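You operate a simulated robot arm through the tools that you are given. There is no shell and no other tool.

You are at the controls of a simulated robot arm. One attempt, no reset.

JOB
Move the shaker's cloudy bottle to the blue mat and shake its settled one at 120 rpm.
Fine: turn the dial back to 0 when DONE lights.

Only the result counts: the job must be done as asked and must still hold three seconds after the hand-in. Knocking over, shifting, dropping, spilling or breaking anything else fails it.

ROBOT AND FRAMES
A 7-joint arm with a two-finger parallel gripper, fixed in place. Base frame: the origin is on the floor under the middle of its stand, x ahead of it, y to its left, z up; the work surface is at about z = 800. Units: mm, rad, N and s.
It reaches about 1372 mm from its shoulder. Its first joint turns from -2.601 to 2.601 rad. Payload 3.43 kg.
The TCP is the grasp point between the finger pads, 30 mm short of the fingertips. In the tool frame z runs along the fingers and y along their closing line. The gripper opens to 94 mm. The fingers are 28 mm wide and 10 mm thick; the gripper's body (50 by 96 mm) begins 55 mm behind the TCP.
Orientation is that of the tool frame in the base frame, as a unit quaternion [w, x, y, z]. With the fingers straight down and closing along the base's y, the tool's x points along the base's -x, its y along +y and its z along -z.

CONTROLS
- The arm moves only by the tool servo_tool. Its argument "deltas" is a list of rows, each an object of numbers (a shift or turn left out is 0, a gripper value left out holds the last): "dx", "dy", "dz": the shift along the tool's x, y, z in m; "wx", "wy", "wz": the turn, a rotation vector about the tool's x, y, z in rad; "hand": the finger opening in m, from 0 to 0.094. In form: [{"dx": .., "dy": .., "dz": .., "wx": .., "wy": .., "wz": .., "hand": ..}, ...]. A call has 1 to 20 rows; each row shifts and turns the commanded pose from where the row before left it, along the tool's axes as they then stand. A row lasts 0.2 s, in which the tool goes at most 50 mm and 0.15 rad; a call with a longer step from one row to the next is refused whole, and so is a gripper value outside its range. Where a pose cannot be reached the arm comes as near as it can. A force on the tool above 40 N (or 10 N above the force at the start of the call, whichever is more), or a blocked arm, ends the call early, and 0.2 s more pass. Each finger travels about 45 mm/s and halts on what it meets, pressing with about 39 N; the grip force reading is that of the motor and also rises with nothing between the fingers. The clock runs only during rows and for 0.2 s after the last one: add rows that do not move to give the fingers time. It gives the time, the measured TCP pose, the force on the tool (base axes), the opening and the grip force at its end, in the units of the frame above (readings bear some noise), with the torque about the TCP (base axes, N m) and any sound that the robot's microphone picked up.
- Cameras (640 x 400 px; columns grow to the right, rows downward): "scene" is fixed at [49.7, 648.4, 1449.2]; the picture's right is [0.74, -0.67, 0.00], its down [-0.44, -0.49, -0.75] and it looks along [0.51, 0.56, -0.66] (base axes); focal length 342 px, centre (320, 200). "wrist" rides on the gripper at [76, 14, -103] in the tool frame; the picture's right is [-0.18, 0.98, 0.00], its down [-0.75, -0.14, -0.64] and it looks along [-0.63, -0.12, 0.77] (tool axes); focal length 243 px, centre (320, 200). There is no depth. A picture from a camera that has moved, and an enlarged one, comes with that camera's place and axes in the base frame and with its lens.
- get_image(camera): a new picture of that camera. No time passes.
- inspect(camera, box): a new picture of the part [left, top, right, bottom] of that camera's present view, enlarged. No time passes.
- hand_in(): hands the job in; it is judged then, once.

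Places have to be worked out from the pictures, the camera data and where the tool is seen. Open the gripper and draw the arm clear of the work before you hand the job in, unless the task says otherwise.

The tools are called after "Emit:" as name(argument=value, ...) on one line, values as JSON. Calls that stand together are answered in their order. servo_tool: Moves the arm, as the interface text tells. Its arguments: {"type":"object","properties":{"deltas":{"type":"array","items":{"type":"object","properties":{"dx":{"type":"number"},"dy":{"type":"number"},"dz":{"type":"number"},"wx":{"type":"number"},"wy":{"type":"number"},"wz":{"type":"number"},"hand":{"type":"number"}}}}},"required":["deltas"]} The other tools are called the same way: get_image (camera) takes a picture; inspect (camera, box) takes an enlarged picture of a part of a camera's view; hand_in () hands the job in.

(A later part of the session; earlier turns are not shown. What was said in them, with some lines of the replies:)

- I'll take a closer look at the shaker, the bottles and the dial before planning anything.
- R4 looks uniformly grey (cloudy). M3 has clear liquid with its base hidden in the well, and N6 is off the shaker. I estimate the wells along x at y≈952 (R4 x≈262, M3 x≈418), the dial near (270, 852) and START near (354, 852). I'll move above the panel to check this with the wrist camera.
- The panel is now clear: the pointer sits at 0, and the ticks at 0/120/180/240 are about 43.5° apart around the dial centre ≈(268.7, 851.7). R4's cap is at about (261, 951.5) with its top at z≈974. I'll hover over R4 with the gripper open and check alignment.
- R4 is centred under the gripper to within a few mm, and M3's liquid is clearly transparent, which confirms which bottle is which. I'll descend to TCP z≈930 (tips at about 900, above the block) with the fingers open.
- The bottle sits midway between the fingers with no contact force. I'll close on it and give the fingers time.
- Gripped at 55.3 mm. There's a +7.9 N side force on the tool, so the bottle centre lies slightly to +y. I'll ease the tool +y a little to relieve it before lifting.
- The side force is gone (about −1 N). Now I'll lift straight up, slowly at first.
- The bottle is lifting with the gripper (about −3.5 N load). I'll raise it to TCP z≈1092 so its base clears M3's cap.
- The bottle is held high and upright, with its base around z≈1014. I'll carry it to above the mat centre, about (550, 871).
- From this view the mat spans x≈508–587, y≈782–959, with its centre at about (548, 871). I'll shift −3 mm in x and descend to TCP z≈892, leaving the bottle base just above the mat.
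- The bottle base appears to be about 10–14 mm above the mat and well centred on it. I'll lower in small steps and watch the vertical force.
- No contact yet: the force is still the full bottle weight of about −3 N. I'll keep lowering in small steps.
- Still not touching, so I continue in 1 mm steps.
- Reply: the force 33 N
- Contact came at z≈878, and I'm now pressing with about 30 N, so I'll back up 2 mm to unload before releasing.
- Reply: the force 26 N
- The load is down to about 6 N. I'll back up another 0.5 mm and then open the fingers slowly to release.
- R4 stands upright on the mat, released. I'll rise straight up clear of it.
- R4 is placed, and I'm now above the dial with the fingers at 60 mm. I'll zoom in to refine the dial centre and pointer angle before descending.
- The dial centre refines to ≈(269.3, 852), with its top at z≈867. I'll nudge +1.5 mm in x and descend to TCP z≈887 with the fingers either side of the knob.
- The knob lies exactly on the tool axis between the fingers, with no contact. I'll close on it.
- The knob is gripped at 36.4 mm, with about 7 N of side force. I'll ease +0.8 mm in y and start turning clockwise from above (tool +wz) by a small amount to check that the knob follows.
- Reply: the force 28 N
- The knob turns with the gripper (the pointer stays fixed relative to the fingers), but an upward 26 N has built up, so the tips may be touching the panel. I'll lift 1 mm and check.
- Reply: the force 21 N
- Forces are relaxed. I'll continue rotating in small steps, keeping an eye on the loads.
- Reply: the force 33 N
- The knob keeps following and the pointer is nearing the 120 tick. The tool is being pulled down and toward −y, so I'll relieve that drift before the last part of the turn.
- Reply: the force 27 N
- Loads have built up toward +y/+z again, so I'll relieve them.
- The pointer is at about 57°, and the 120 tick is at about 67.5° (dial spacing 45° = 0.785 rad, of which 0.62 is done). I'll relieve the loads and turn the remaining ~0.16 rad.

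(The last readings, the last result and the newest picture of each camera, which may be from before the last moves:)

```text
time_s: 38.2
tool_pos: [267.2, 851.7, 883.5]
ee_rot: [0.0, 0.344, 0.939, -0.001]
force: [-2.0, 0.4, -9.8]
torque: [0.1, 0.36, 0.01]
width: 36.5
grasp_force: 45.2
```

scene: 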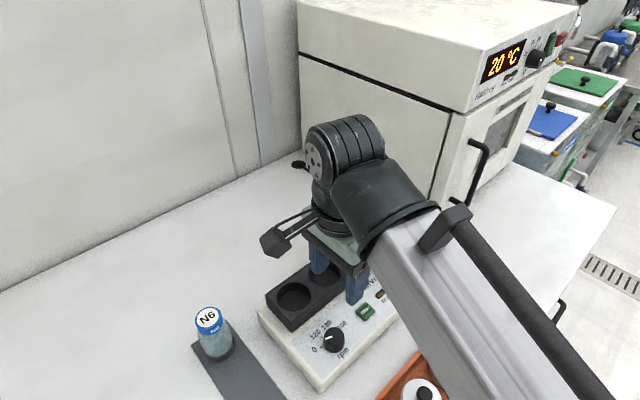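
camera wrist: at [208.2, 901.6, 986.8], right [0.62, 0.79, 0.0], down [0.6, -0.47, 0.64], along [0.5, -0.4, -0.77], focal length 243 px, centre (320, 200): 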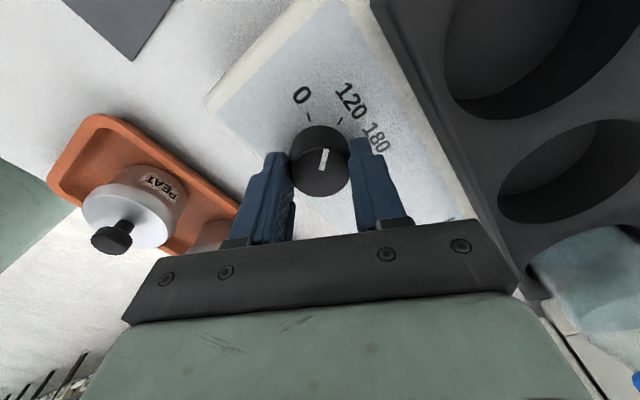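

Emit:
servo_tool(deltas=[{"dz": 0.0005}, {"wz": 0.04}, {"wz": 0.04}, {}])

Emit:
inspect(camera="wrist", box=[260, 70, 410, 210])

Emit:
get_image(camera="wrist")

```text
time_s: 39.2
tool_pos: [268.5, 853.5, 883.9]
ee_rot: [0.0, 0.381, 0.925, 0.0]
force: [0.0, -8.9, -11.7]
torque: [0.2, 0.33, -0.02]
width: 36.7
grasp_force: 44.7
```

```text
2.86 times, centred on (335, 140) of wrist
camera zoom: at [224.9, 917.1, 987.0], right [0.82, 0.57, 0.0], down [0.44, -0.63, 0.64], along [0.36, -0.53, -0.77], focal length 693 px, centre (277, 371)
```

zoom: 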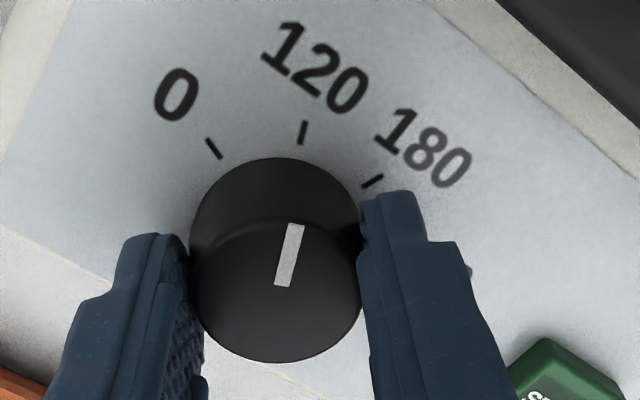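

```text
taken
camera wrist: at [224.9, 917.1, 987.0], right [0.82, 0.57, 0.0], down [0.44, -0.63, 0.64], along [0.36, -0.53, -0.77], focal length 243 px, centre (320, 200)
```

wrist: 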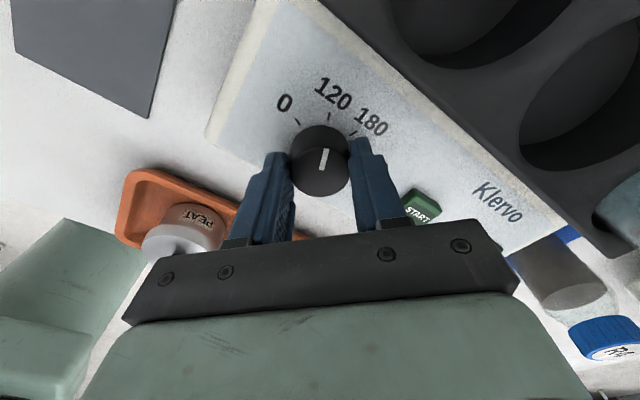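

The pointer now appears in line with the 120 tick (≈65° vs ≈66.5°, total turn 0.782 rad). I'll relieve the residual load, open the fingers gently, rise and verify from above.

Emit:
servo_tool(deltas=[{"dx": -0.0006, "dy": -0.0006, "dz": 0.0008}, {}])

Emit:
servo_tool(deltas=[{"hand": 0.042}, {}, {"hand": 0.06}, {}, {}])

Emit:
inspect(camera="wrist", box=[260, 70, 410, 210])

```text
time_s: 39.8
tool_pos: [268.1, 852.7, 883.2]
ee_rot: [0.001, 0.38, 0.925, -0.001]
force: [1.0, -6.6, -4.8]
torque: [-0.74, -0.25, 0.02]
width: 36.4
grasp_force: 44.7
```

```text
time_s: 41.0
tool_pos: [267.4, 854.1, 884.1]
ee_rot: [-0.001, 0.38, 0.925, 0.0]
force: [-0.5, -0.1, 0.6]
torque: [-0.04, -0.01, 0.04]
width: 60.1
grasp_force: 0.0
```

```text
2.86 times, centred on (335, 140) of wrist
camera zoom: at [224.4, 917.0, 987.0], right [0.82, 0.57, 0.0], down [0.44, -0.63, 0.64], along [0.36, -0.53, -0.77], focal length 693 px, centre (277, 371)
```

zoom: 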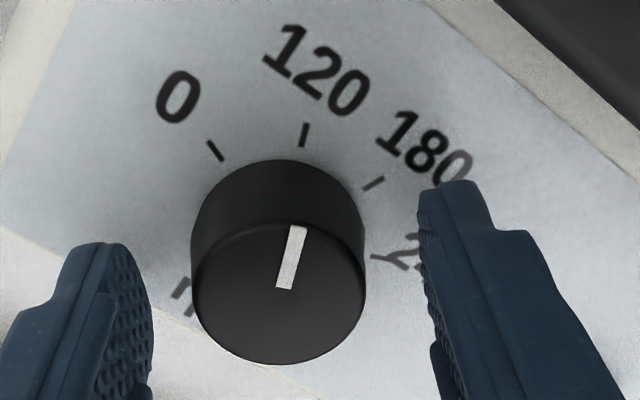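

The fingers are clear of the knob. I'll raise straight up and verify the pointer from higher.

Emit:
servo_tool(deltas=[{"dz": -0.015}, {"dz": -0.03}, {"dz": -0.035}, {"dz": -0.035}, {"dz": -0.025}, {}])

Emit:
get_image(camera="wrist")

Emit:
inspect(camera="wrist", box=[250, 30, 400, 160])

Emit:
inspect(camera="scene", box=[290, 290, 400, 390])

```text
time_s: 42.4
tool_pos: [269.1, 852.2, 1023.4]
ee_rot: [0.0, 0.381, 0.925, 0.0]
force: [0.3, 0.2, 0.4]
torque: [0.01, -0.02, 0.02]
width: 60.3
grasp_force: 0.0
```

```text
taken
camera wrist: at [226.9, 917.9, 1126.7], right [0.82, 0.57, 0.0], down [0.44, -0.63, 0.64], along [0.36, -0.53, -0.77], focal length 243 px, centre (320, 200)
```

wrist: 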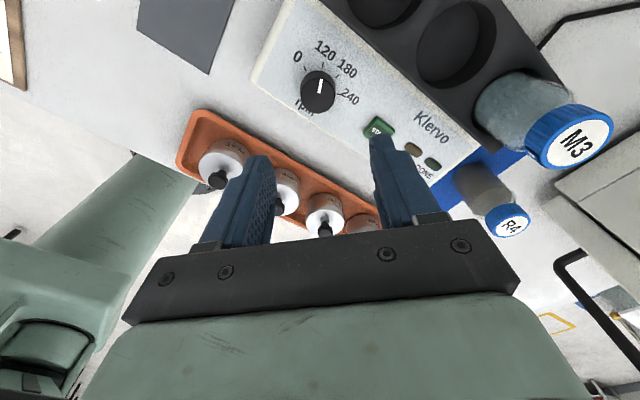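

```text
3.08 times, centred on (325, 95) of wrist
camera zoom: at [226.9, 917.9, 1126.7], right [0.82, 0.57, 0.0], down [0.44, -0.63, 0.64], along [0.36, -0.53, -0.77], focal length 746 px, centre (305, 523)
```

zoom: 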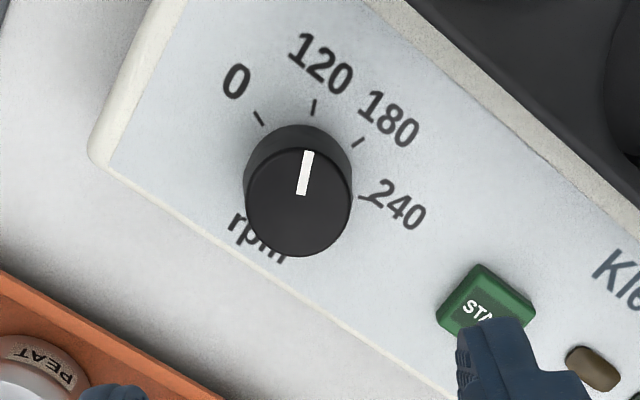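

```text
4.00 times, centred on (345, 340) of scene
camera zoom: at [49.7, 648.4, 1449.2], right [0.74, -0.67, 0.0], down [-0.44, -0.49, -0.75], along [0.51, 0.56, -0.66], focal length 1370 px, centre (220, -360)
```

zoom: 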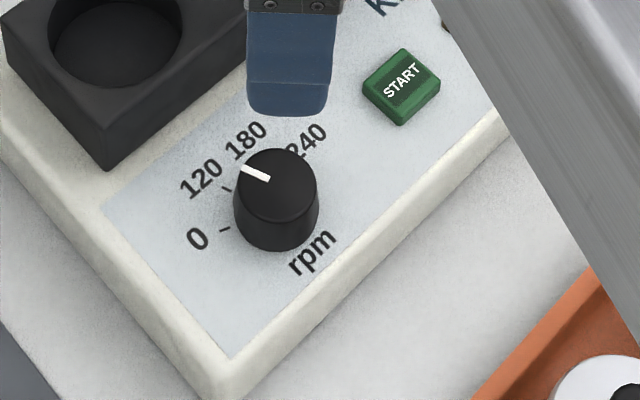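

From above and from the scene camera, the pointer lines up with the 120 tick within about 1–2°. Next I'll close the fingers and hover above START at about (352, 853), keeping the same yaw for the return to the dial.

Emit:
servo_tool(deltas=[{"dx": -0.0145, "dy": 0.0149, "hand": 0.0}, {"dx": -0.0145, "dy": 0.0149}, {"dx": -0.0145, "dy": 0.0149}, {"dx": -0.0144, "dy": 0.0148}, {"dz": 0.03}, {"dz": 0.03}, {"dz": 0.025}, {"dz": 0.015}, {}])

Emit:
get_image(camera="wrist")

Emit:
get_image(camera="scene")

```text
time_s: 44.4
tool_pos: [351.8, 853.9, 922.1]
ee_rot: [0.0, 0.379, 0.925, 0.001]
force: [0.6, 0.5, 0.5]
torque: [-0.04, -0.01, -0.06]
width: 0.0
grasp_force: 33.3
```

```text
taken
camera wrist: at [308.1, 917.7, 1025.4], right [0.82, 0.57, 0.0], down [0.44, -0.63, 0.64], along [0.36, -0.53, -0.77], focal length 243 px, centre (320, 200)
```

wrist: 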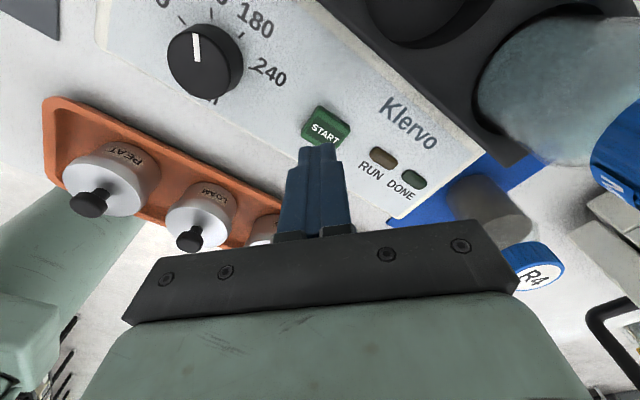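

```text
taken
```

scene: 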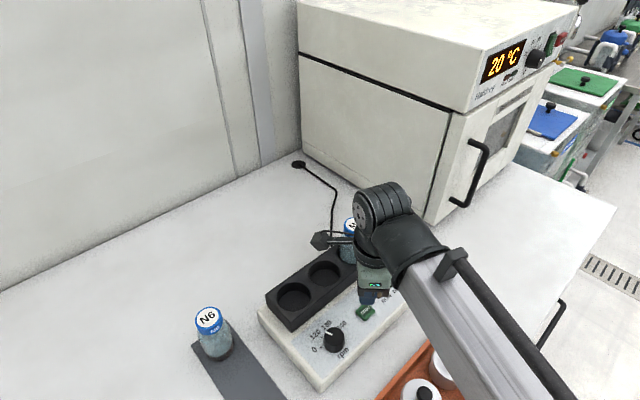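

Emit:
inspect(camera="wrist", box=[260, 80, 400, 200])

Emit:
inspect(camera="scene", box=[320, 250, 430, 350])

```text
3.33 times, centred on (330, 140) of wrist
camera zoom: at [308.1, 917.7, 1025.4], right [0.82, 0.57, 0.0], down [0.44, -0.63, 0.64], along [0.36, -0.53, -0.77], focal length 809 px, centre (287, 400)
```

zoom: 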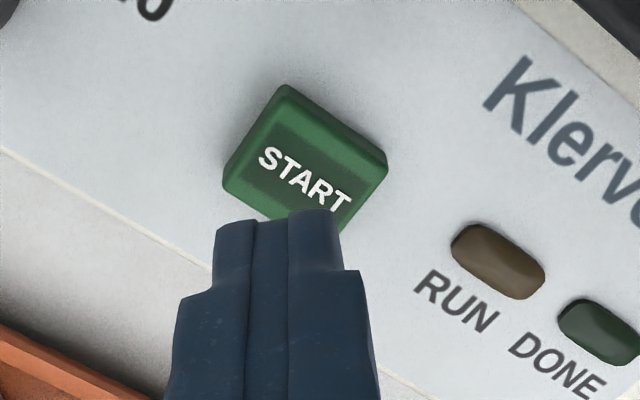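

```text
4.00 times, centred on (375, 300) of scene
camera zoom: at [49.7, 648.4, 1449.2], right [0.74, -0.67, 0.0], down [-0.44, -0.49, -0.75], along [0.51, 0.56, -0.66], focal length 1370 px, centre (100, -200)
```

zoom: 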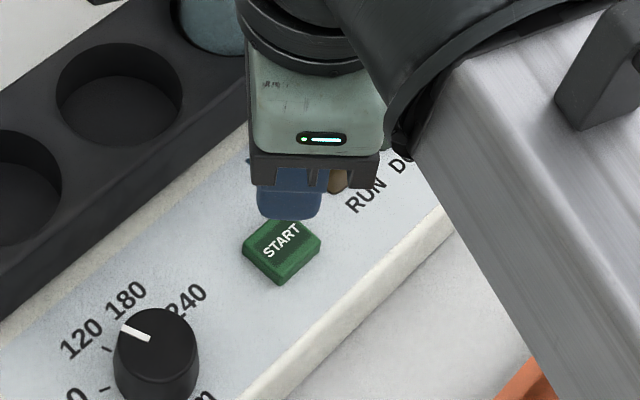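

The button is about 2–3 mm toward +x/+y from the tool axis. I'll correct this and descend to just above it.

Emit:
servo_tool(deltas=[{"dx": -0.0004, "dy": 0.0025}, {"dz": 0.01}, {"dz": 0.01}, {"dz": 0.005}, {}])

Emit:
inspect(camera="wrist", box=[260, 80, 400, 200])

Emit:
inspect(camera="scene", box=[320, 250, 430, 350])

```text
time_s: 45.6
tool_pos: [353.0, 853.3, 897.4]
ee_rot: [0.0, 0.381, 0.925, 0.0]
force: [0.4, -0.2, 0.4]
torque: [0.01, -0.01, 0.0]
width: 0.0
grasp_force: 32.4
```

```text
3.33 times, centred on (330, 140) of wrist
camera zoom: at [310.0, 918.9, 1001.3], right [0.82, 0.57, 0.0], down [0.44, -0.63, 0.64], along [0.36, -0.53, -0.77], focal length 809 px, centre (287, 400)
```

zoom: 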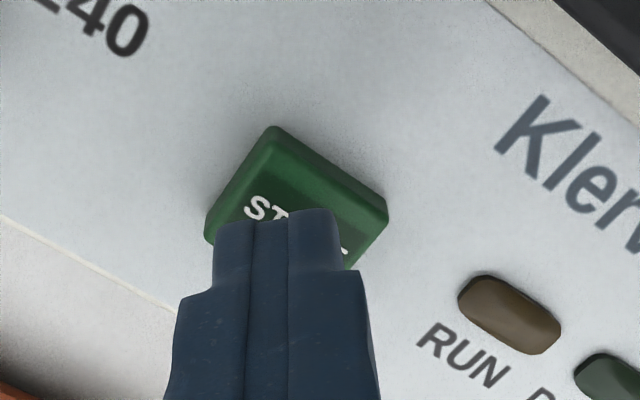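

```text
4.00 times, centred on (375, 300) of scene
camera zoom: at [49.7, 648.4, 1449.2], right [0.74, -0.67, 0.0], down [-0.44, -0.49, -0.75], along [0.51, 0.56, -0.66], focal length 1370 px, centre (100, -200)
```

zoom: 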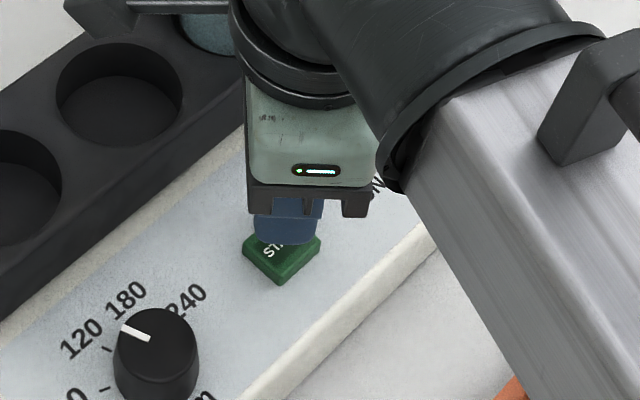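

The fingertips are centred over START within about 2 mm. I'll press down in small steps, watching force and sound.

Emit:
servo_tool(deltas=[{"dz": 0.002}, {"dz": 0.002}, {}])

Emit:
servo_tool(deltas=[{"dz": 0.0015}, {"dz": 0.0015}, {}])

```text
time_s: 46.4
tool_pos: [352.2, 855.5, 894.2]
ee_rot: [0.0, 0.38, 0.925, -0.001]
force: [0.3, -0.3, -0.9]
torque: [0.02, 0.0, -0.03]
width: 0.0
grasp_force: 32.9
```

```text
time_s: 47.2
tool_pos: [352.3, 855.4, 891.1]
ee_rot: [0.0, 0.381, 0.925, 0.0]
force: [-0.3, -0.3, 1.3]
torque: [0.01, -0.01, 0.03]
width: 0.1
grasp_force: 33.1
```

Emit:
servo_tool(deltas=[{"dz": 0.001}, {"dz": 0.001}, {}])

Emit:
inspect(camera="scene", box=[320, 250, 430, 350])

```text
time_s: 48.0
tool_pos: [352.2, 855.7, 888.3]
ee_rot: [0.001, 0.381, 0.925, -0.001]
force: [-0.2, -0.5, -0.7]
torque: [0.01, 0.02, 0.0]
width: 0.1
grasp_force: 33.3
```

```text
4.00 times, centred on (375, 300) of scene
camera zoom: at [49.7, 648.4, 1449.2], right [0.74, -0.67, 0.0], down [-0.44, -0.49, -0.75], along [0.51, 0.56, -0.66], focal length 1370 px, centre (100, -200)
```

zoom: 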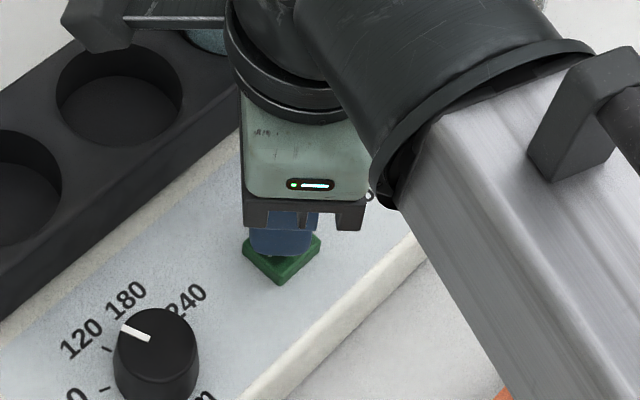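

No contact yet, so I continue in 1 mm steps.

Emit:
servo_tool(deltas=[{"dz": 0.001}, {}])

Emit:
servo_tool(deltas=[{"dz": 0.001}, {}])

```text
time_s: 48.6
tool_pos: [353.4, 855.1, 887.6]
ee_rot: [0.0, 0.38, 0.925, 0.0]
force: [0.9, -0.7, -0.4]
torque: [0.03, -0.01, 0.0]
width: 0.0
grasp_force: 33.0
```

```text
time_s: 49.2
tool_pos: [352.5, 855.8, 887.7]
ee_rot: [0.0, 0.38, 0.925, 0.0]
force: [-0.3, 1.3, -1.1]
torque: [-0.02, 0.02, -0.01]
width: 0.0
grasp_force: 32.6
```

Emit:
servo_tool(deltas=[{"dz": 0.001}, {}])

Emit:
servo_tool(deltas=[{"dz": 0.001}, {}])

Emit:
inspect(camera="scene", box=[320, 250, 430, 350])

```text
time_s: 49.8
tool_pos: [352.8, 856.3, 887.2]
ee_rot: [0.0, 0.38, 0.925, 0.001]
force: [0.2, 1.0, -0.1]
torque: [0.0, -0.04, 0.01]
width: 0.0
grasp_force: 33.0
```

```text
time_s: 50.4
tool_pos: [353.1, 855.4, 884.7]
ee_rot: [0.0, 0.38, 0.925, 0.0]
force: [0.2, 0.4, 0.1]
torque: [0.02, 0.0, 0.0]
width: 0.0
grasp_force: 33.3
```

```text
4.00 times, centred on (375, 300) of scene
camera zoom: at [49.7, 648.4, 1449.2], right [0.74, -0.67, 0.0], down [-0.44, -0.49, -0.75], along [0.51, 0.56, -0.66], focal length 1370 px, centre (100, -200)
```

zoom: 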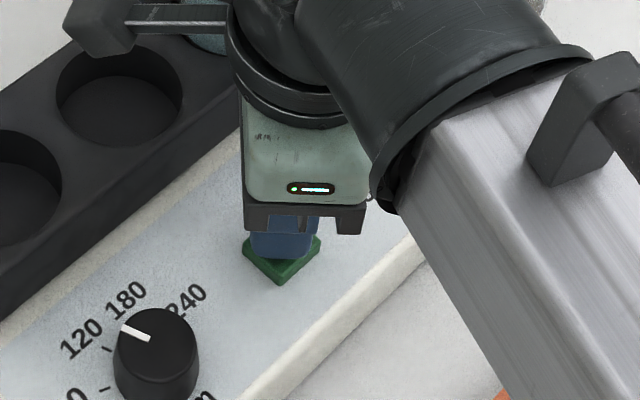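

Emit:
servo_tool(deltas=[{"dz": 0.001}, {}])

Emit:
servo_tool(deltas=[{"dz": 0.001}, {}])

Emit:
servo_tool(deltas=[{"dz": 0.001}, {}])

```text
time_s: 51.0
tool_pos: [353.0, 855.6, 885.0]
ee_rot: [0.0, 0.38, 0.925, -0.001]
force: [0.0, 0.6, 0.2]
torque: [0.01, 0.0, -0.01]
width: 0.1
grasp_force: 33.0
```

```text
time_s: 51.6
tool_pos: [352.7, 855.1, 883.3]
ee_rot: [0.001, 0.38, 0.925, 0.0]
force: [0.5, -0.6, 0.7]
torque: [-0.03, 0.01, 0.01]
width: 0.1
grasp_force: 32.6
```

```text
time_s: 52.2
tool_pos: [352.0, 855.8, 883.7]
ee_rot: [0.0, 0.38, 0.925, 0.001]
force: [-0.8, -0.7, 0.7]
torque: [-0.01, -0.05, 0.01]
width: 0.1
grasp_force: 33.0
```

Emit:
inspect(camera="scene", box=[340, 270, 400, 330])

Emit:
inspect(camera="wrist", box=[270, 100, 390, 200])

```text
6.67 times, centred on (370, 300) of scene
camera zoom: at [49.7, 648.4, 1449.2], right [0.74, -0.67, 0.0], down [-0.44, -0.49, -0.75], along [0.51, 0.56, -0.66], focal length 2282 px, centre (-13, -467)
```

zoom: 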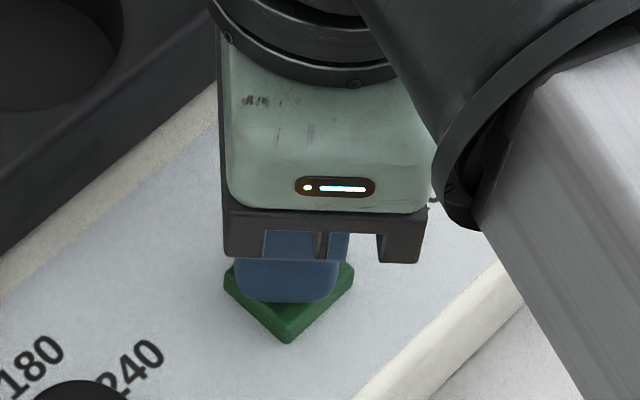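

```text
4.00 times, centred on (330, 150) of wrist
camera zoom: at [309.2, 919.7, 986.2], right [0.82, 0.57, 0.0], down [0.44, -0.63, 0.64], along [0.36, -0.53, -0.77], focal length 970 px, centre (280, 400)
```

zoom: 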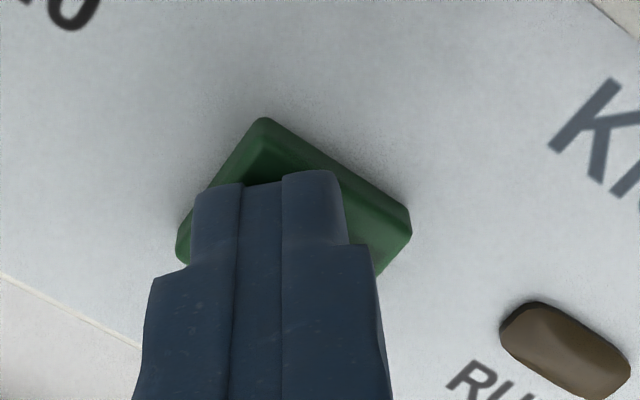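

The tips look very close to the button face, so I continue stepping down.

Emit:
servo_tool(deltas=[{"dz": 0.001}, {}])

Emit:
servo_tool(deltas=[{"dz": 0.001}, {}])

Emit:
servo_tool(deltas=[{"dz": 0.001}, {}])

```text
time_s: 52.8
tool_pos: [353.0, 855.7, 882.4]
ee_rot: [0.0, 0.38, 0.925, 0.0]
force: [-0.9, -0.4, 1.2]
torque: [-0.06, -0.02, -0.01]
width: 0.0
grasp_force: 32.8
heard: click
```

```text
time_s: 53.4
tool_pos: [354.3, 855.5, 880.0]
ee_rot: [0.001, 0.38, 0.925, 0.0]
force: [-1.0, 0.0, 1.6]
torque: [0.04, 0.03, 0.02]
width: 0.0
grasp_force: 33.2
```

```text
time_s: 54.0
tool_pos: [353.2, 855.6, 879.5]
ee_rot: [0.001, 0.38, 0.925, 0.0]
force: [0.6, 1.4, 2.4]
torque: [0.04, 0.01, 0.01]
width: 0.2
grasp_force: 33.3
```

I heard a click at 52.8 s, so the button has been pressed. I'll lift off and check the RUN light.

Emit:
servo_tool(deltas=[{"dz": -0.005}, {"dz": -0.01}, {"dz": -0.02}, {"dz": -0.03}, {"dz": -0.03}, {}])

Emit:
get_image(camera="scene")

Emit:
get_image(camera="wrist")

Emit:
inspect(camera="wrist", box=[260, 60, 460, 210])

```text
time_s: 55.4
tool_pos: [351.0, 854.8, 976.4]
ee_rot: [0.0, 0.38, 0.925, 0.0]
force: [-0.1, 0.4, 0.0]
torque: [-0.02, -0.03, -0.03]
width: 0.1
grasp_force: 33.1
```

```text
taken
```

scene: 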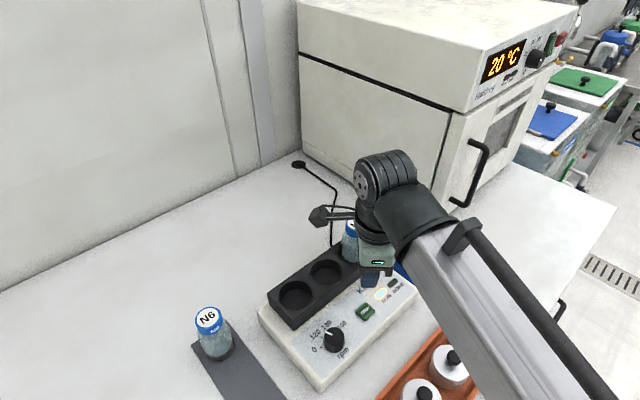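

```text
taken
camera wrist: at [306.5, 919.0, 1079.1], right [0.82, 0.57, 0.0], down [0.44, -0.63, 0.64], along [0.36, -0.53, -0.77], focal length 243 px, centre (320, 200)
```

wrist: 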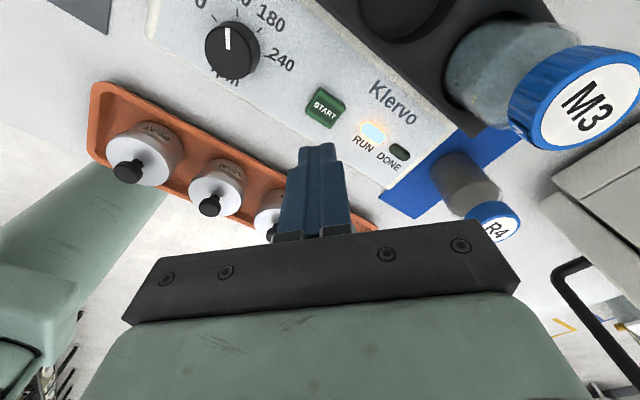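

```text
2.67 times, centred on (360, 135) of wrist
camera zoom: at [306.5, 919.0, 1079.1], right [0.82, 0.57, 0.0], down [0.44, -0.63, 0.64], along [0.36, -0.53, -0.77], focal length 647 px, centre (213, 373)
```

zoom: 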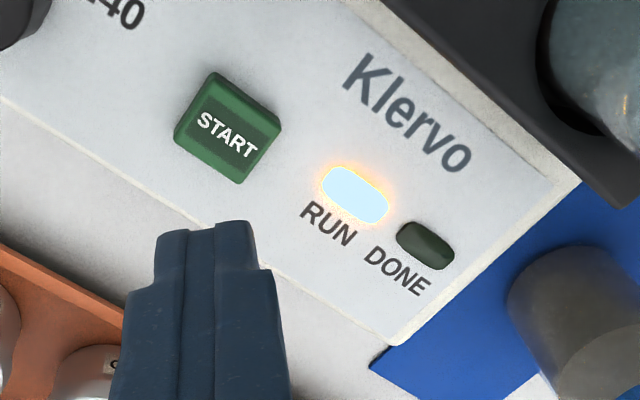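

RUN is lit, so the shaker is running. While it runs I'll move back to hover over the dial with the fingers at 60 mm, keeping the lights in the wrist camera's view.

Emit:
servo_tool(deltas=[{"dz": -0.03}, {"dx": 0.0146, "dy": -0.0155, "hand": 0.06}, {"dx": 0.0146, "dy": -0.0155}, {"dx": 0.0146, "dy": -0.0155}, {"dx": 0.0145, "dy": -0.0155}, {}])

Emit:
get_image(camera="wrist")

Emit:
get_image(camera="scene")

```text
time_s: 56.8
tool_pos: [267.3, 852.2, 1003.1]
ee_rot: [0.001, 0.381, 0.925, 0.0]
force: [0.1, -0.1, -0.1]
torque: [0.0, 0.02, 0.0]
width: 59.9
grasp_force: 0.1
```

```text
taken
camera wrist: at [223.8, 916.5, 1106.3], right [0.82, 0.57, 0.0], down [0.44, -0.63, 0.64], along [0.36, -0.53, -0.77], focal length 243 px, centre (320, 200)
```

wrist: 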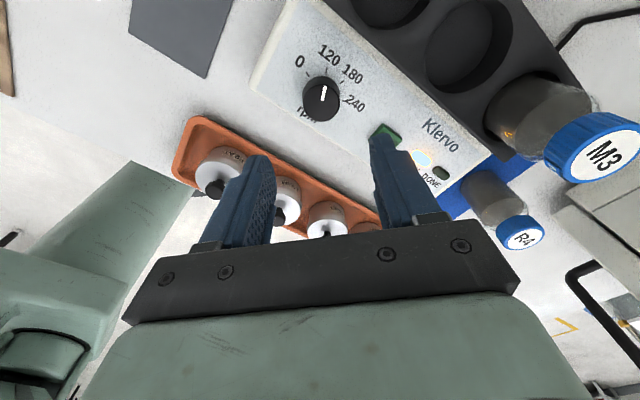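

```text
taken
```

scene: 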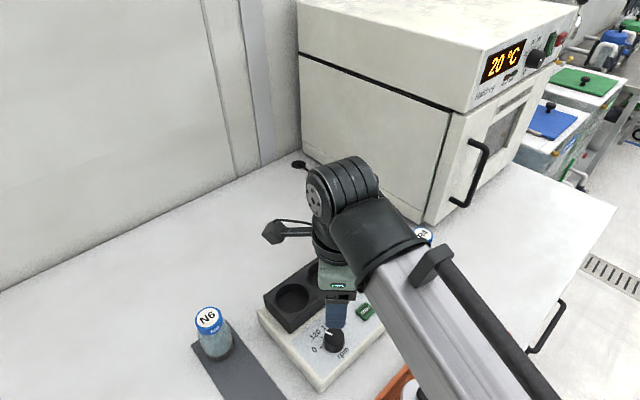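

M3 is already turning cloudy and RUN is on. I'll wait in place for DONE.

Emit:
servo_tool(deltas=[{}, {}, {}, {}, {}, {}, {}, {}, {}, {}, {}, {}, {}, {}, {}])

Emit:
inspect(camera="wrist", box=[270, 30, 600, 220])

```text
time_s: 60.0
tool_pos: [265.9, 852.1, 1002.8]
ee_rot: [0.0, 0.38, 0.925, -0.001]
force: [-0.5, -0.4, -0.6]
torque: [-0.01, 0.0, 0.01]
width: 60.4
grasp_force: 0.0
```

```text
1.94 times, centred on (435, 125) of wrist
camera zoom: at [224.0, 916.5, 1106.3], right [0.82, 0.57, 0.0], down [0.44, -0.63, 0.64], along [0.36, -0.53, -0.77], focal length 470 px, centre (97, 346)
```

zoom: 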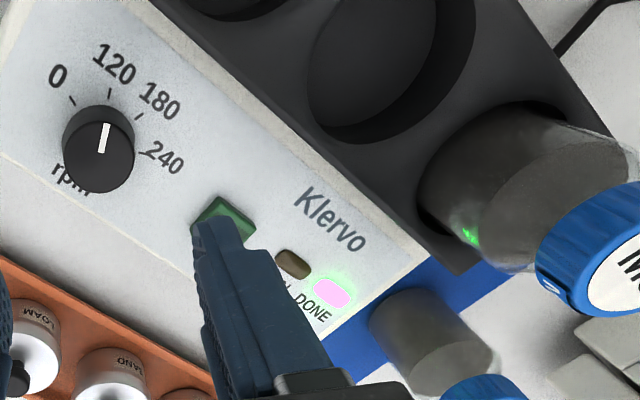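

DONE is lit, RUN is off, and M3 is now cloudy. I'll descend onto the dial again with the same yaw to turn it back to 0.

Emit:
servo_tool(deltas=[{"dz": 0.02}, {"dz": 0.03}, {"dz": 0.028}, {"dz": 0.022}, {"dz": 0.012}, {"dz": 0.006}, {}])

Emit:
inspect(camera="wrist", box=[240, 70, 420, 230])

```text
time_s: 61.6
tool_pos: [270.1, 855.4, 887.5]
ee_rot: [-0.001, 0.38, 0.925, 0.001]
force: [-0.6, -0.1, 0.4]
torque: [-0.02, 0.0, 0.0]
width: 59.9
grasp_force: 0.0
```

```text
2.50 times, centred on (330, 150) of wrist
camera zoom: at [226.5, 918.6, 990.0], right [0.82, 0.57, 0.0], down [0.44, -0.63, 0.64], along [0.36, -0.53, -0.77], focal length 606 px, centre (295, 325)
```

zoom: 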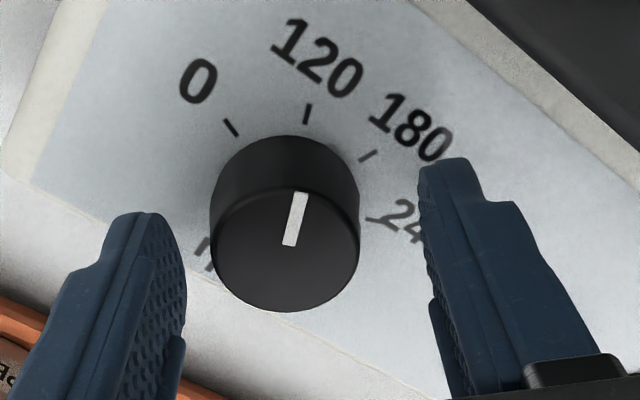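

The knob is about 2 mm off the tool axis along tool −x/−y. I'll correct that and lower 3 mm before gripping.

Emit:
servo_tool(deltas=[{"dx": -0.002, "dy": -0.0022}, {"dz": 0.003}, {}])

Emit:
inspect(camera="wrist", box=[240, 70, 420, 230])

```text
time_s: 62.4
tool_pos: [268.4, 851.0, 883.2]
ee_rot: [-0.001, 0.381, 0.925, 0.001]
force: [0.3, 0.3, 0.3]
torque: [0.0, -0.01, -0.01]
width: 60.1
grasp_force: 0.1
```

```text
2.50 times, centred on (330, 150) of wrist
camera zoom: at [225.2, 915.4, 986.4], right [0.82, 0.57, 0.0], down [0.44, -0.63, 0.64], along [0.36, -0.53, -0.77], focal length 606 px, centre (295, 325)
```

zoom: 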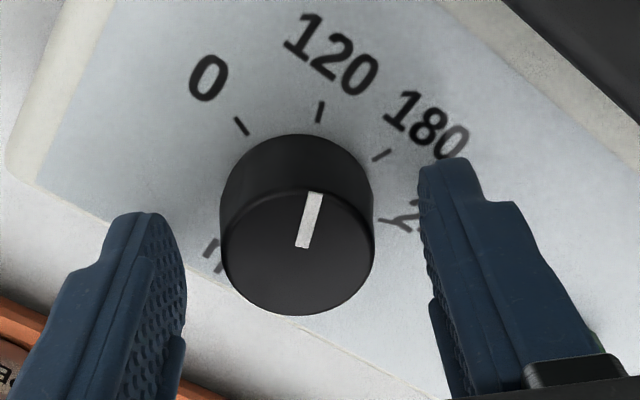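

The knob is now centred on the tool axis. I'll close on it.

Emit:
servo_tool(deltas=[{"hand": 0.045}, {}, {"hand": 0.03}, {}, {}, {}])

```text
time_s: 63.8
tool_pos: [269.5, 851.8, 882.1]
ee_rot: [0.0, 0.381, 0.924, 0.001]
force: [5.3, 6.4, 0.6]
torque: [0.22, -0.19, -0.03]
width: 36.8
grasp_force: 45.5
```

Gripped at 36.8 mm. I'll relieve the small side load and begin turning counter-clockwise (−wz) in increments.

Emit:
servo_tool(deltas=[{"dy": 0.0008}, {"wz": -0.05}, {"wz": -0.05}, {"wz": -0.04}, {}])

```text
time_s: 65.0
tool_pos: [269.5, 851.6, 883.2]
ee_rot: [-0.001, 0.315, 0.949, 0.001]
force: [7.6, 17.9, 7.0]
torque: [0.2, -0.25, 0.0]
width: 36.7
grasp_force: 45.5
```

Emit:
servo_tool(deltas=[{"dx": 0.0005, "dy": 0.0015, "dz": -0.0004}, {}])

```text
time_s: 65.6
tool_pos: [269.5, 852.1, 882.5]
ee_rot: [-0.002, 0.315, 0.949, 0.001]
force: [2.1, 12.5, 6.7]
torque: [0.79, -0.22, 0.01]
width: 37.0
grasp_force: 45.0
```

Emit:
servo_tool(deltas=[{"dx": 0.0006, "dy": 0.0009, "dz": -0.0004}, {"wz": -0.05}, {"wz": -0.05}, {"wz": -0.04}, {}])

Emit:
inspect(camera="wrist", box=[240, 70, 420, 230])

```text
time_s: 66.8
tool_pos: [269.0, 853.1, 883.5]
ee_rot: [0.0, 0.248, 0.969, 0.001]
force: [7.1, 2.5, -6.3]
torque: [0.28, 0.12, -0.01]
width: 36.8
grasp_force: 44.9
```

```text
2.50 times, centred on (330, 150) of wrist
camera zoom: at [209.9, 901.7, 986.2], right [0.63, 0.77, 0.0], down [0.59, -0.48, 0.64], along [0.5, -0.41, -0.77], focal length 606 px, centre (295, 325)
```

zoom: 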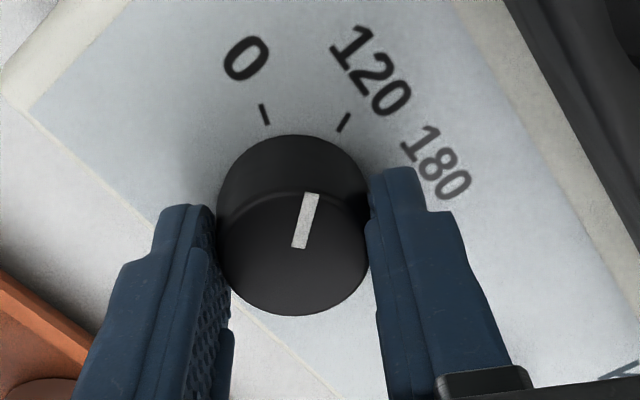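

The knob follows and loads are low. I continue turning toward 0.

Emit:
servo_tool(deltas=[{"dx": -0.0004, "dy": 0.0004, "dz": 0.0004}, {"wz": -0.05}, {"wz": -0.05}, {"wz": -0.05}, {}])

```text
time_s: 68.0
tool_pos: [268.1, 852.4, 882.8]
ee_rot: [0.0, 0.175, 0.985, -0.001]
force: [-1.1, -4.2, -3.9]
torque: [-0.43, -0.25, -0.02]
width: 36.7
grasp_force: 44.5
```

Emit:
servo_tool(deltas=[{"dy": -0.0003, "dz": 0.0003}, {"wz": -0.05}, {"wz": -0.05}, {"wz": -0.05}, {}])

Emit:
inspect(camera="wrist", box=[240, 70, 420, 230])

```text
time_s: 69.2
tool_pos: [268.8, 852.6, 883.0]
ee_rot: [0.0, 0.1, 0.995, 0.0]
force: [3.2, 0.9, -0.3]
torque: [0.23, 0.79, 0.02]
width: 36.3
grasp_force: 45.2
```

```text
2.50 times, centred on (330, 150) of wrist
camera zoom: at [198.2, 881.7, 986.4], right [0.38, 0.93, 0.0], down [0.71, -0.29, 0.64], along [0.59, -0.24, -0.77], focal length 606 px, centre (295, 325)
```

zoom: 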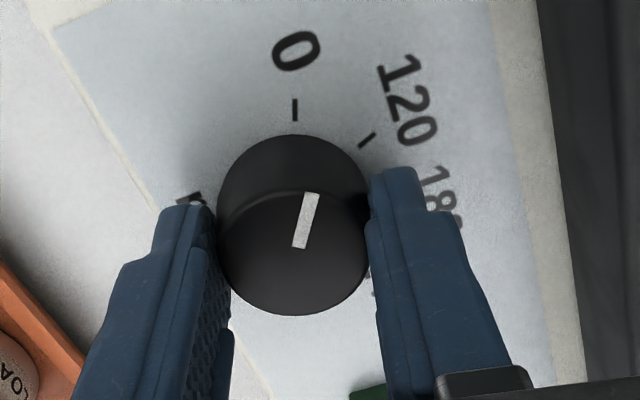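

About 0.2 rad remains to bring the 0 tick in line with the pointer. I'll finish the turn in small steps.

Emit:
servo_tool(deltas=[{"wz": -0.05}, {"wz": -0.05}, {"wz": -0.05}, {"wz": -0.04}, {}])

Emit:
inspect(camera="wrist", box=[240, 70, 420, 230])

```text
time_s: 70.4
tool_pos: [270.5, 851.5, 882.0]
ee_rot: [0.001, 0.005, 1.0, -0.001]
force: [0.6, -5.0, 5.3]
torque: [-0.5, -0.38, -0.02]
width: 36.7
grasp_force: 45.5
```

```text
2.50 times, centred on (330, 150) of wrist
camera zoom: at [194.0, 868.0, 986.4], right [0.2, 0.98, 0.0], down [0.75, -0.15, 0.64], along [0.63, -0.13, -0.77], focal length 606 px, centre (295, 325)
```

zoom: 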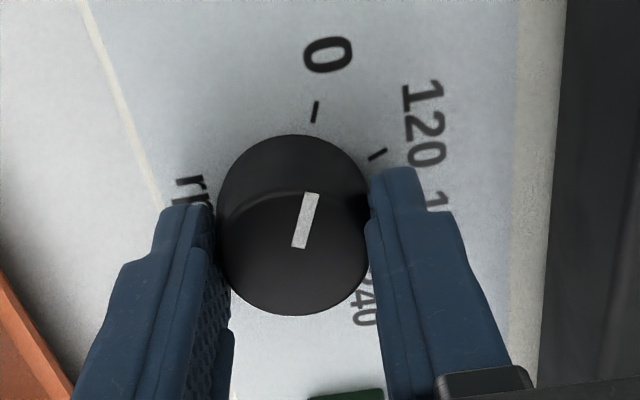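

The pointer computes to ≈23.4° against the 0 tick at ≈23.0°, so it's aligned. I'll relieve the load and release the knob gently.

Emit:
servo_tool(deltas=[{"dy": -0.0004, "dz": -0.0004}, {}, {"hand": 0.042}, {}, {"hand": 0.06}, {}, {}])

Emit:
servo_tool(deltas=[{"dz": -0.015}, {"dz": -0.03}, {"dz": -0.035}, {"dz": -0.035}, {"dz": -0.035}, {"dz": -0.02}, {}])

Emit:
get_image(camera="wrist")

Emit:
inspect(camera="wrist", box=[270, 20, 390, 130])

Emit:
get_image(camera="scene")

Emit:
inspect(camera="scene", box=[290, 290, 400, 390])

```text
time_s: 72.0
tool_pos: [269.2, 851.4, 883.4]
ee_rot: [0.0, 0.007, 1.0, 0.0]
force: [-0.3, -0.6, 0.4]
torque: [0.02, -0.02, -0.03]
width: 59.9
grasp_force: 0.0
```

```text
time_s: 73.6
tool_pos: [270.1, 852.6, 1054.1]
ee_rot: [0.0, 0.007, 1.0, 0.0]
force: [0.2, -0.2, -1.3]
torque: [0.02, -0.01, -0.03]
width: 60.0
grasp_force: 0.1
```

```text
taken
camera wrist: at [195.1, 868.7, 1156.9], right [0.2, 0.98, 0.0], down [0.75, -0.15, 0.64], along [0.63, -0.13, -0.77], focal length 243 px, centre (320, 200)
```

wrist: 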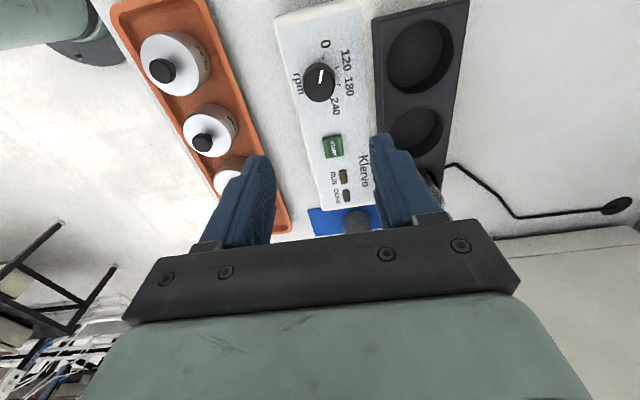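

```text
3.64 times, centred on (330, 75) of wrist
camera zoom: at [195.1, 868.7, 1156.9], right [0.2, 0.98, 0.0], down [0.75, -0.15, 0.64], along [0.63, -0.13, -0.77], focal length 882 px, centre (284, 654)
```

zoom: 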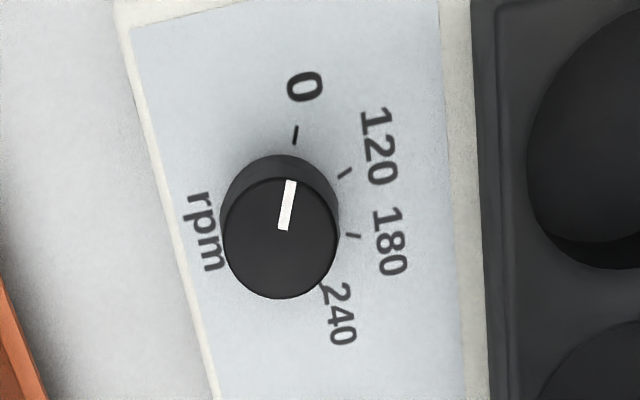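

```text
taken
```

scene: 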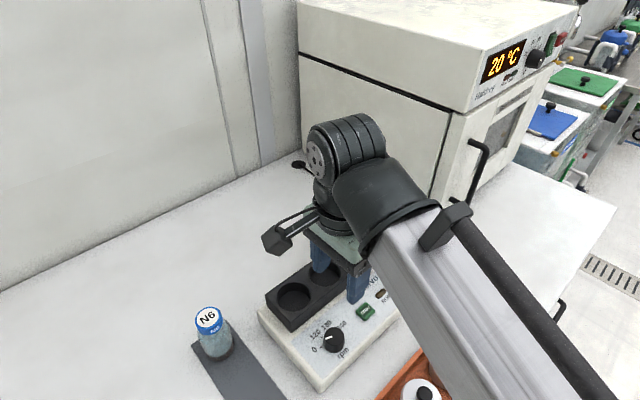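

```text
4.00 times, centred on (345, 340) of scene
camera zoom: at [49.7, 648.4, 1449.2], right [0.74, -0.67, 0.0], down [-0.44, -0.49, -0.75], along [0.51, 0.56, -0.66], focal length 1370 px, centre (220, -360)
```

zoom: 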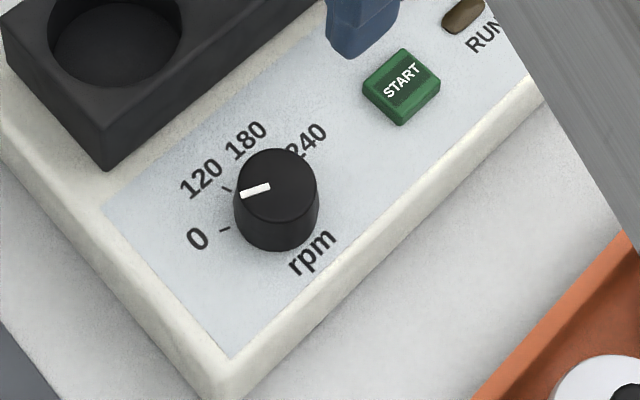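

The pointer is back at 0, identical to the initial picture. I'll open the gripper and retreat to the starting pose, clear of the work, then check everything.

Emit:
servo_tool(deltas=[{"dz": -0.03}, {"dz": -0.04}, {"dz": -0.04}, {"dz": -0.04}, {"dx": -0.024, "dy": 0.016, "hand": 0.094}, {"dx": -0.024, "dy": 0.016}, {"dx": -0.024, "dy": 0.016}, {"dx": -0.024, "dy": 0.016}, {}, {}])

Emit:
get_image(camera="scene")

Emit:
inspect(camera="scene", box=[180, 200, 480, 388])

Emit:
get_image(camera="wrist")

```text
time_s: 75.8
tool_pos: [365.8, 911.9, 1202.4]
ee_rot: [0.0, 0.006, 1.0, 0.0]
force: [0.2, 0.1, 0.3]
torque: [-0.03, -0.02, 0.01]
width: 94.0
grasp_force: 0.0
```

```text
taken
```

scene: 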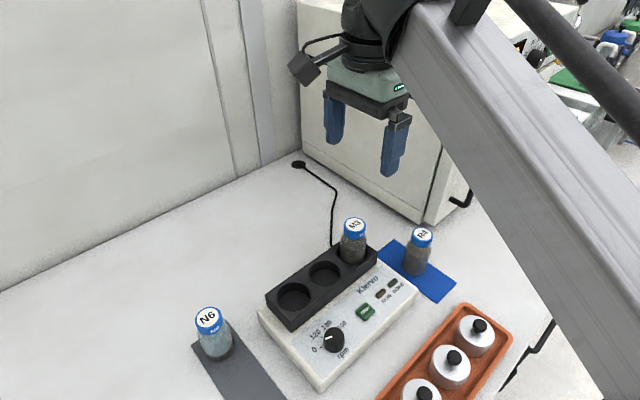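

```text
2.13 times, centred on (330, 294) of scene
camera zoom: at [49.7, 648.4, 1449.2], right [0.74, -0.67, 0.0], down [-0.44, -0.49, -0.75], along [0.51, 0.56, -0.66], focal length 728 px, centre (299, 0)
```

zoom: 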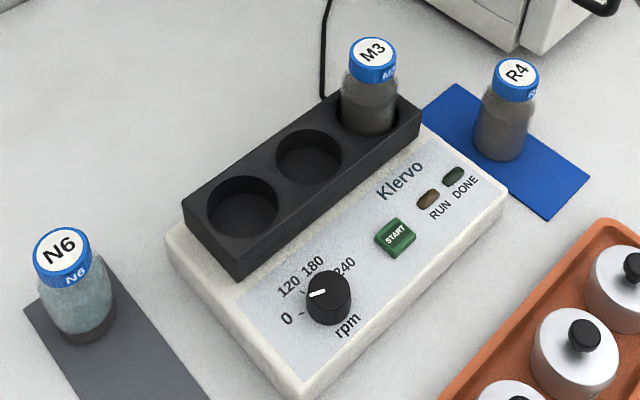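

```text
taken
camera wrist: at [290.5, 928.1, 1305.5], right [0.2, 0.98, 0.0], down [0.75, -0.15, 0.64], along [0.63, -0.13, -0.77], focal length 243 px, centre (320, 200)
```

wrist: 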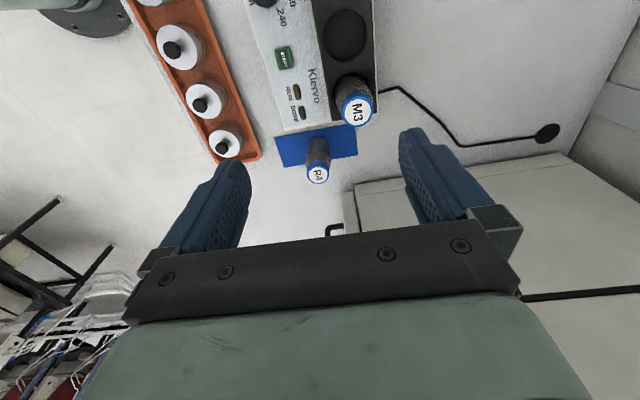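

R4 stands upright on the blue mat. M3 is shaken cloudy and still in its well, the dial is at 0, and N6, the shaker and the tray are unmoved. The arm is clear with the gripper open, so I'm handing in.

Emit:
hand_in()

```text
The job is handed in.
```

The job is done and handed in; I don't have the judge's verdict yet.

- **Cloudy bottle:** R4 was the cloudy bottle in the shaker. It now stands upright near the centre of the blue mat.
- **Settled bottle:** I took "its settled one" to mean M3, the shaker's other bottle, so N6 on the grey mat was not touched. M3's base was hidden in its well, so I judged it settled from its clear liquid.
- **Shaking:** I set the dial to 120 rpm, within about 1–2° of the tick, and pressed START. RUN lit, then DONE, and M3 is now cloudy in its well.
- **Dial:** After DONE lit I turned it back to 0, and the pointer matches the starting picture. The DONE light was off when I looked after that.

In the last pictures nothing else had moved. The gripper is open and the arm is back at its starting position, clear of the work.
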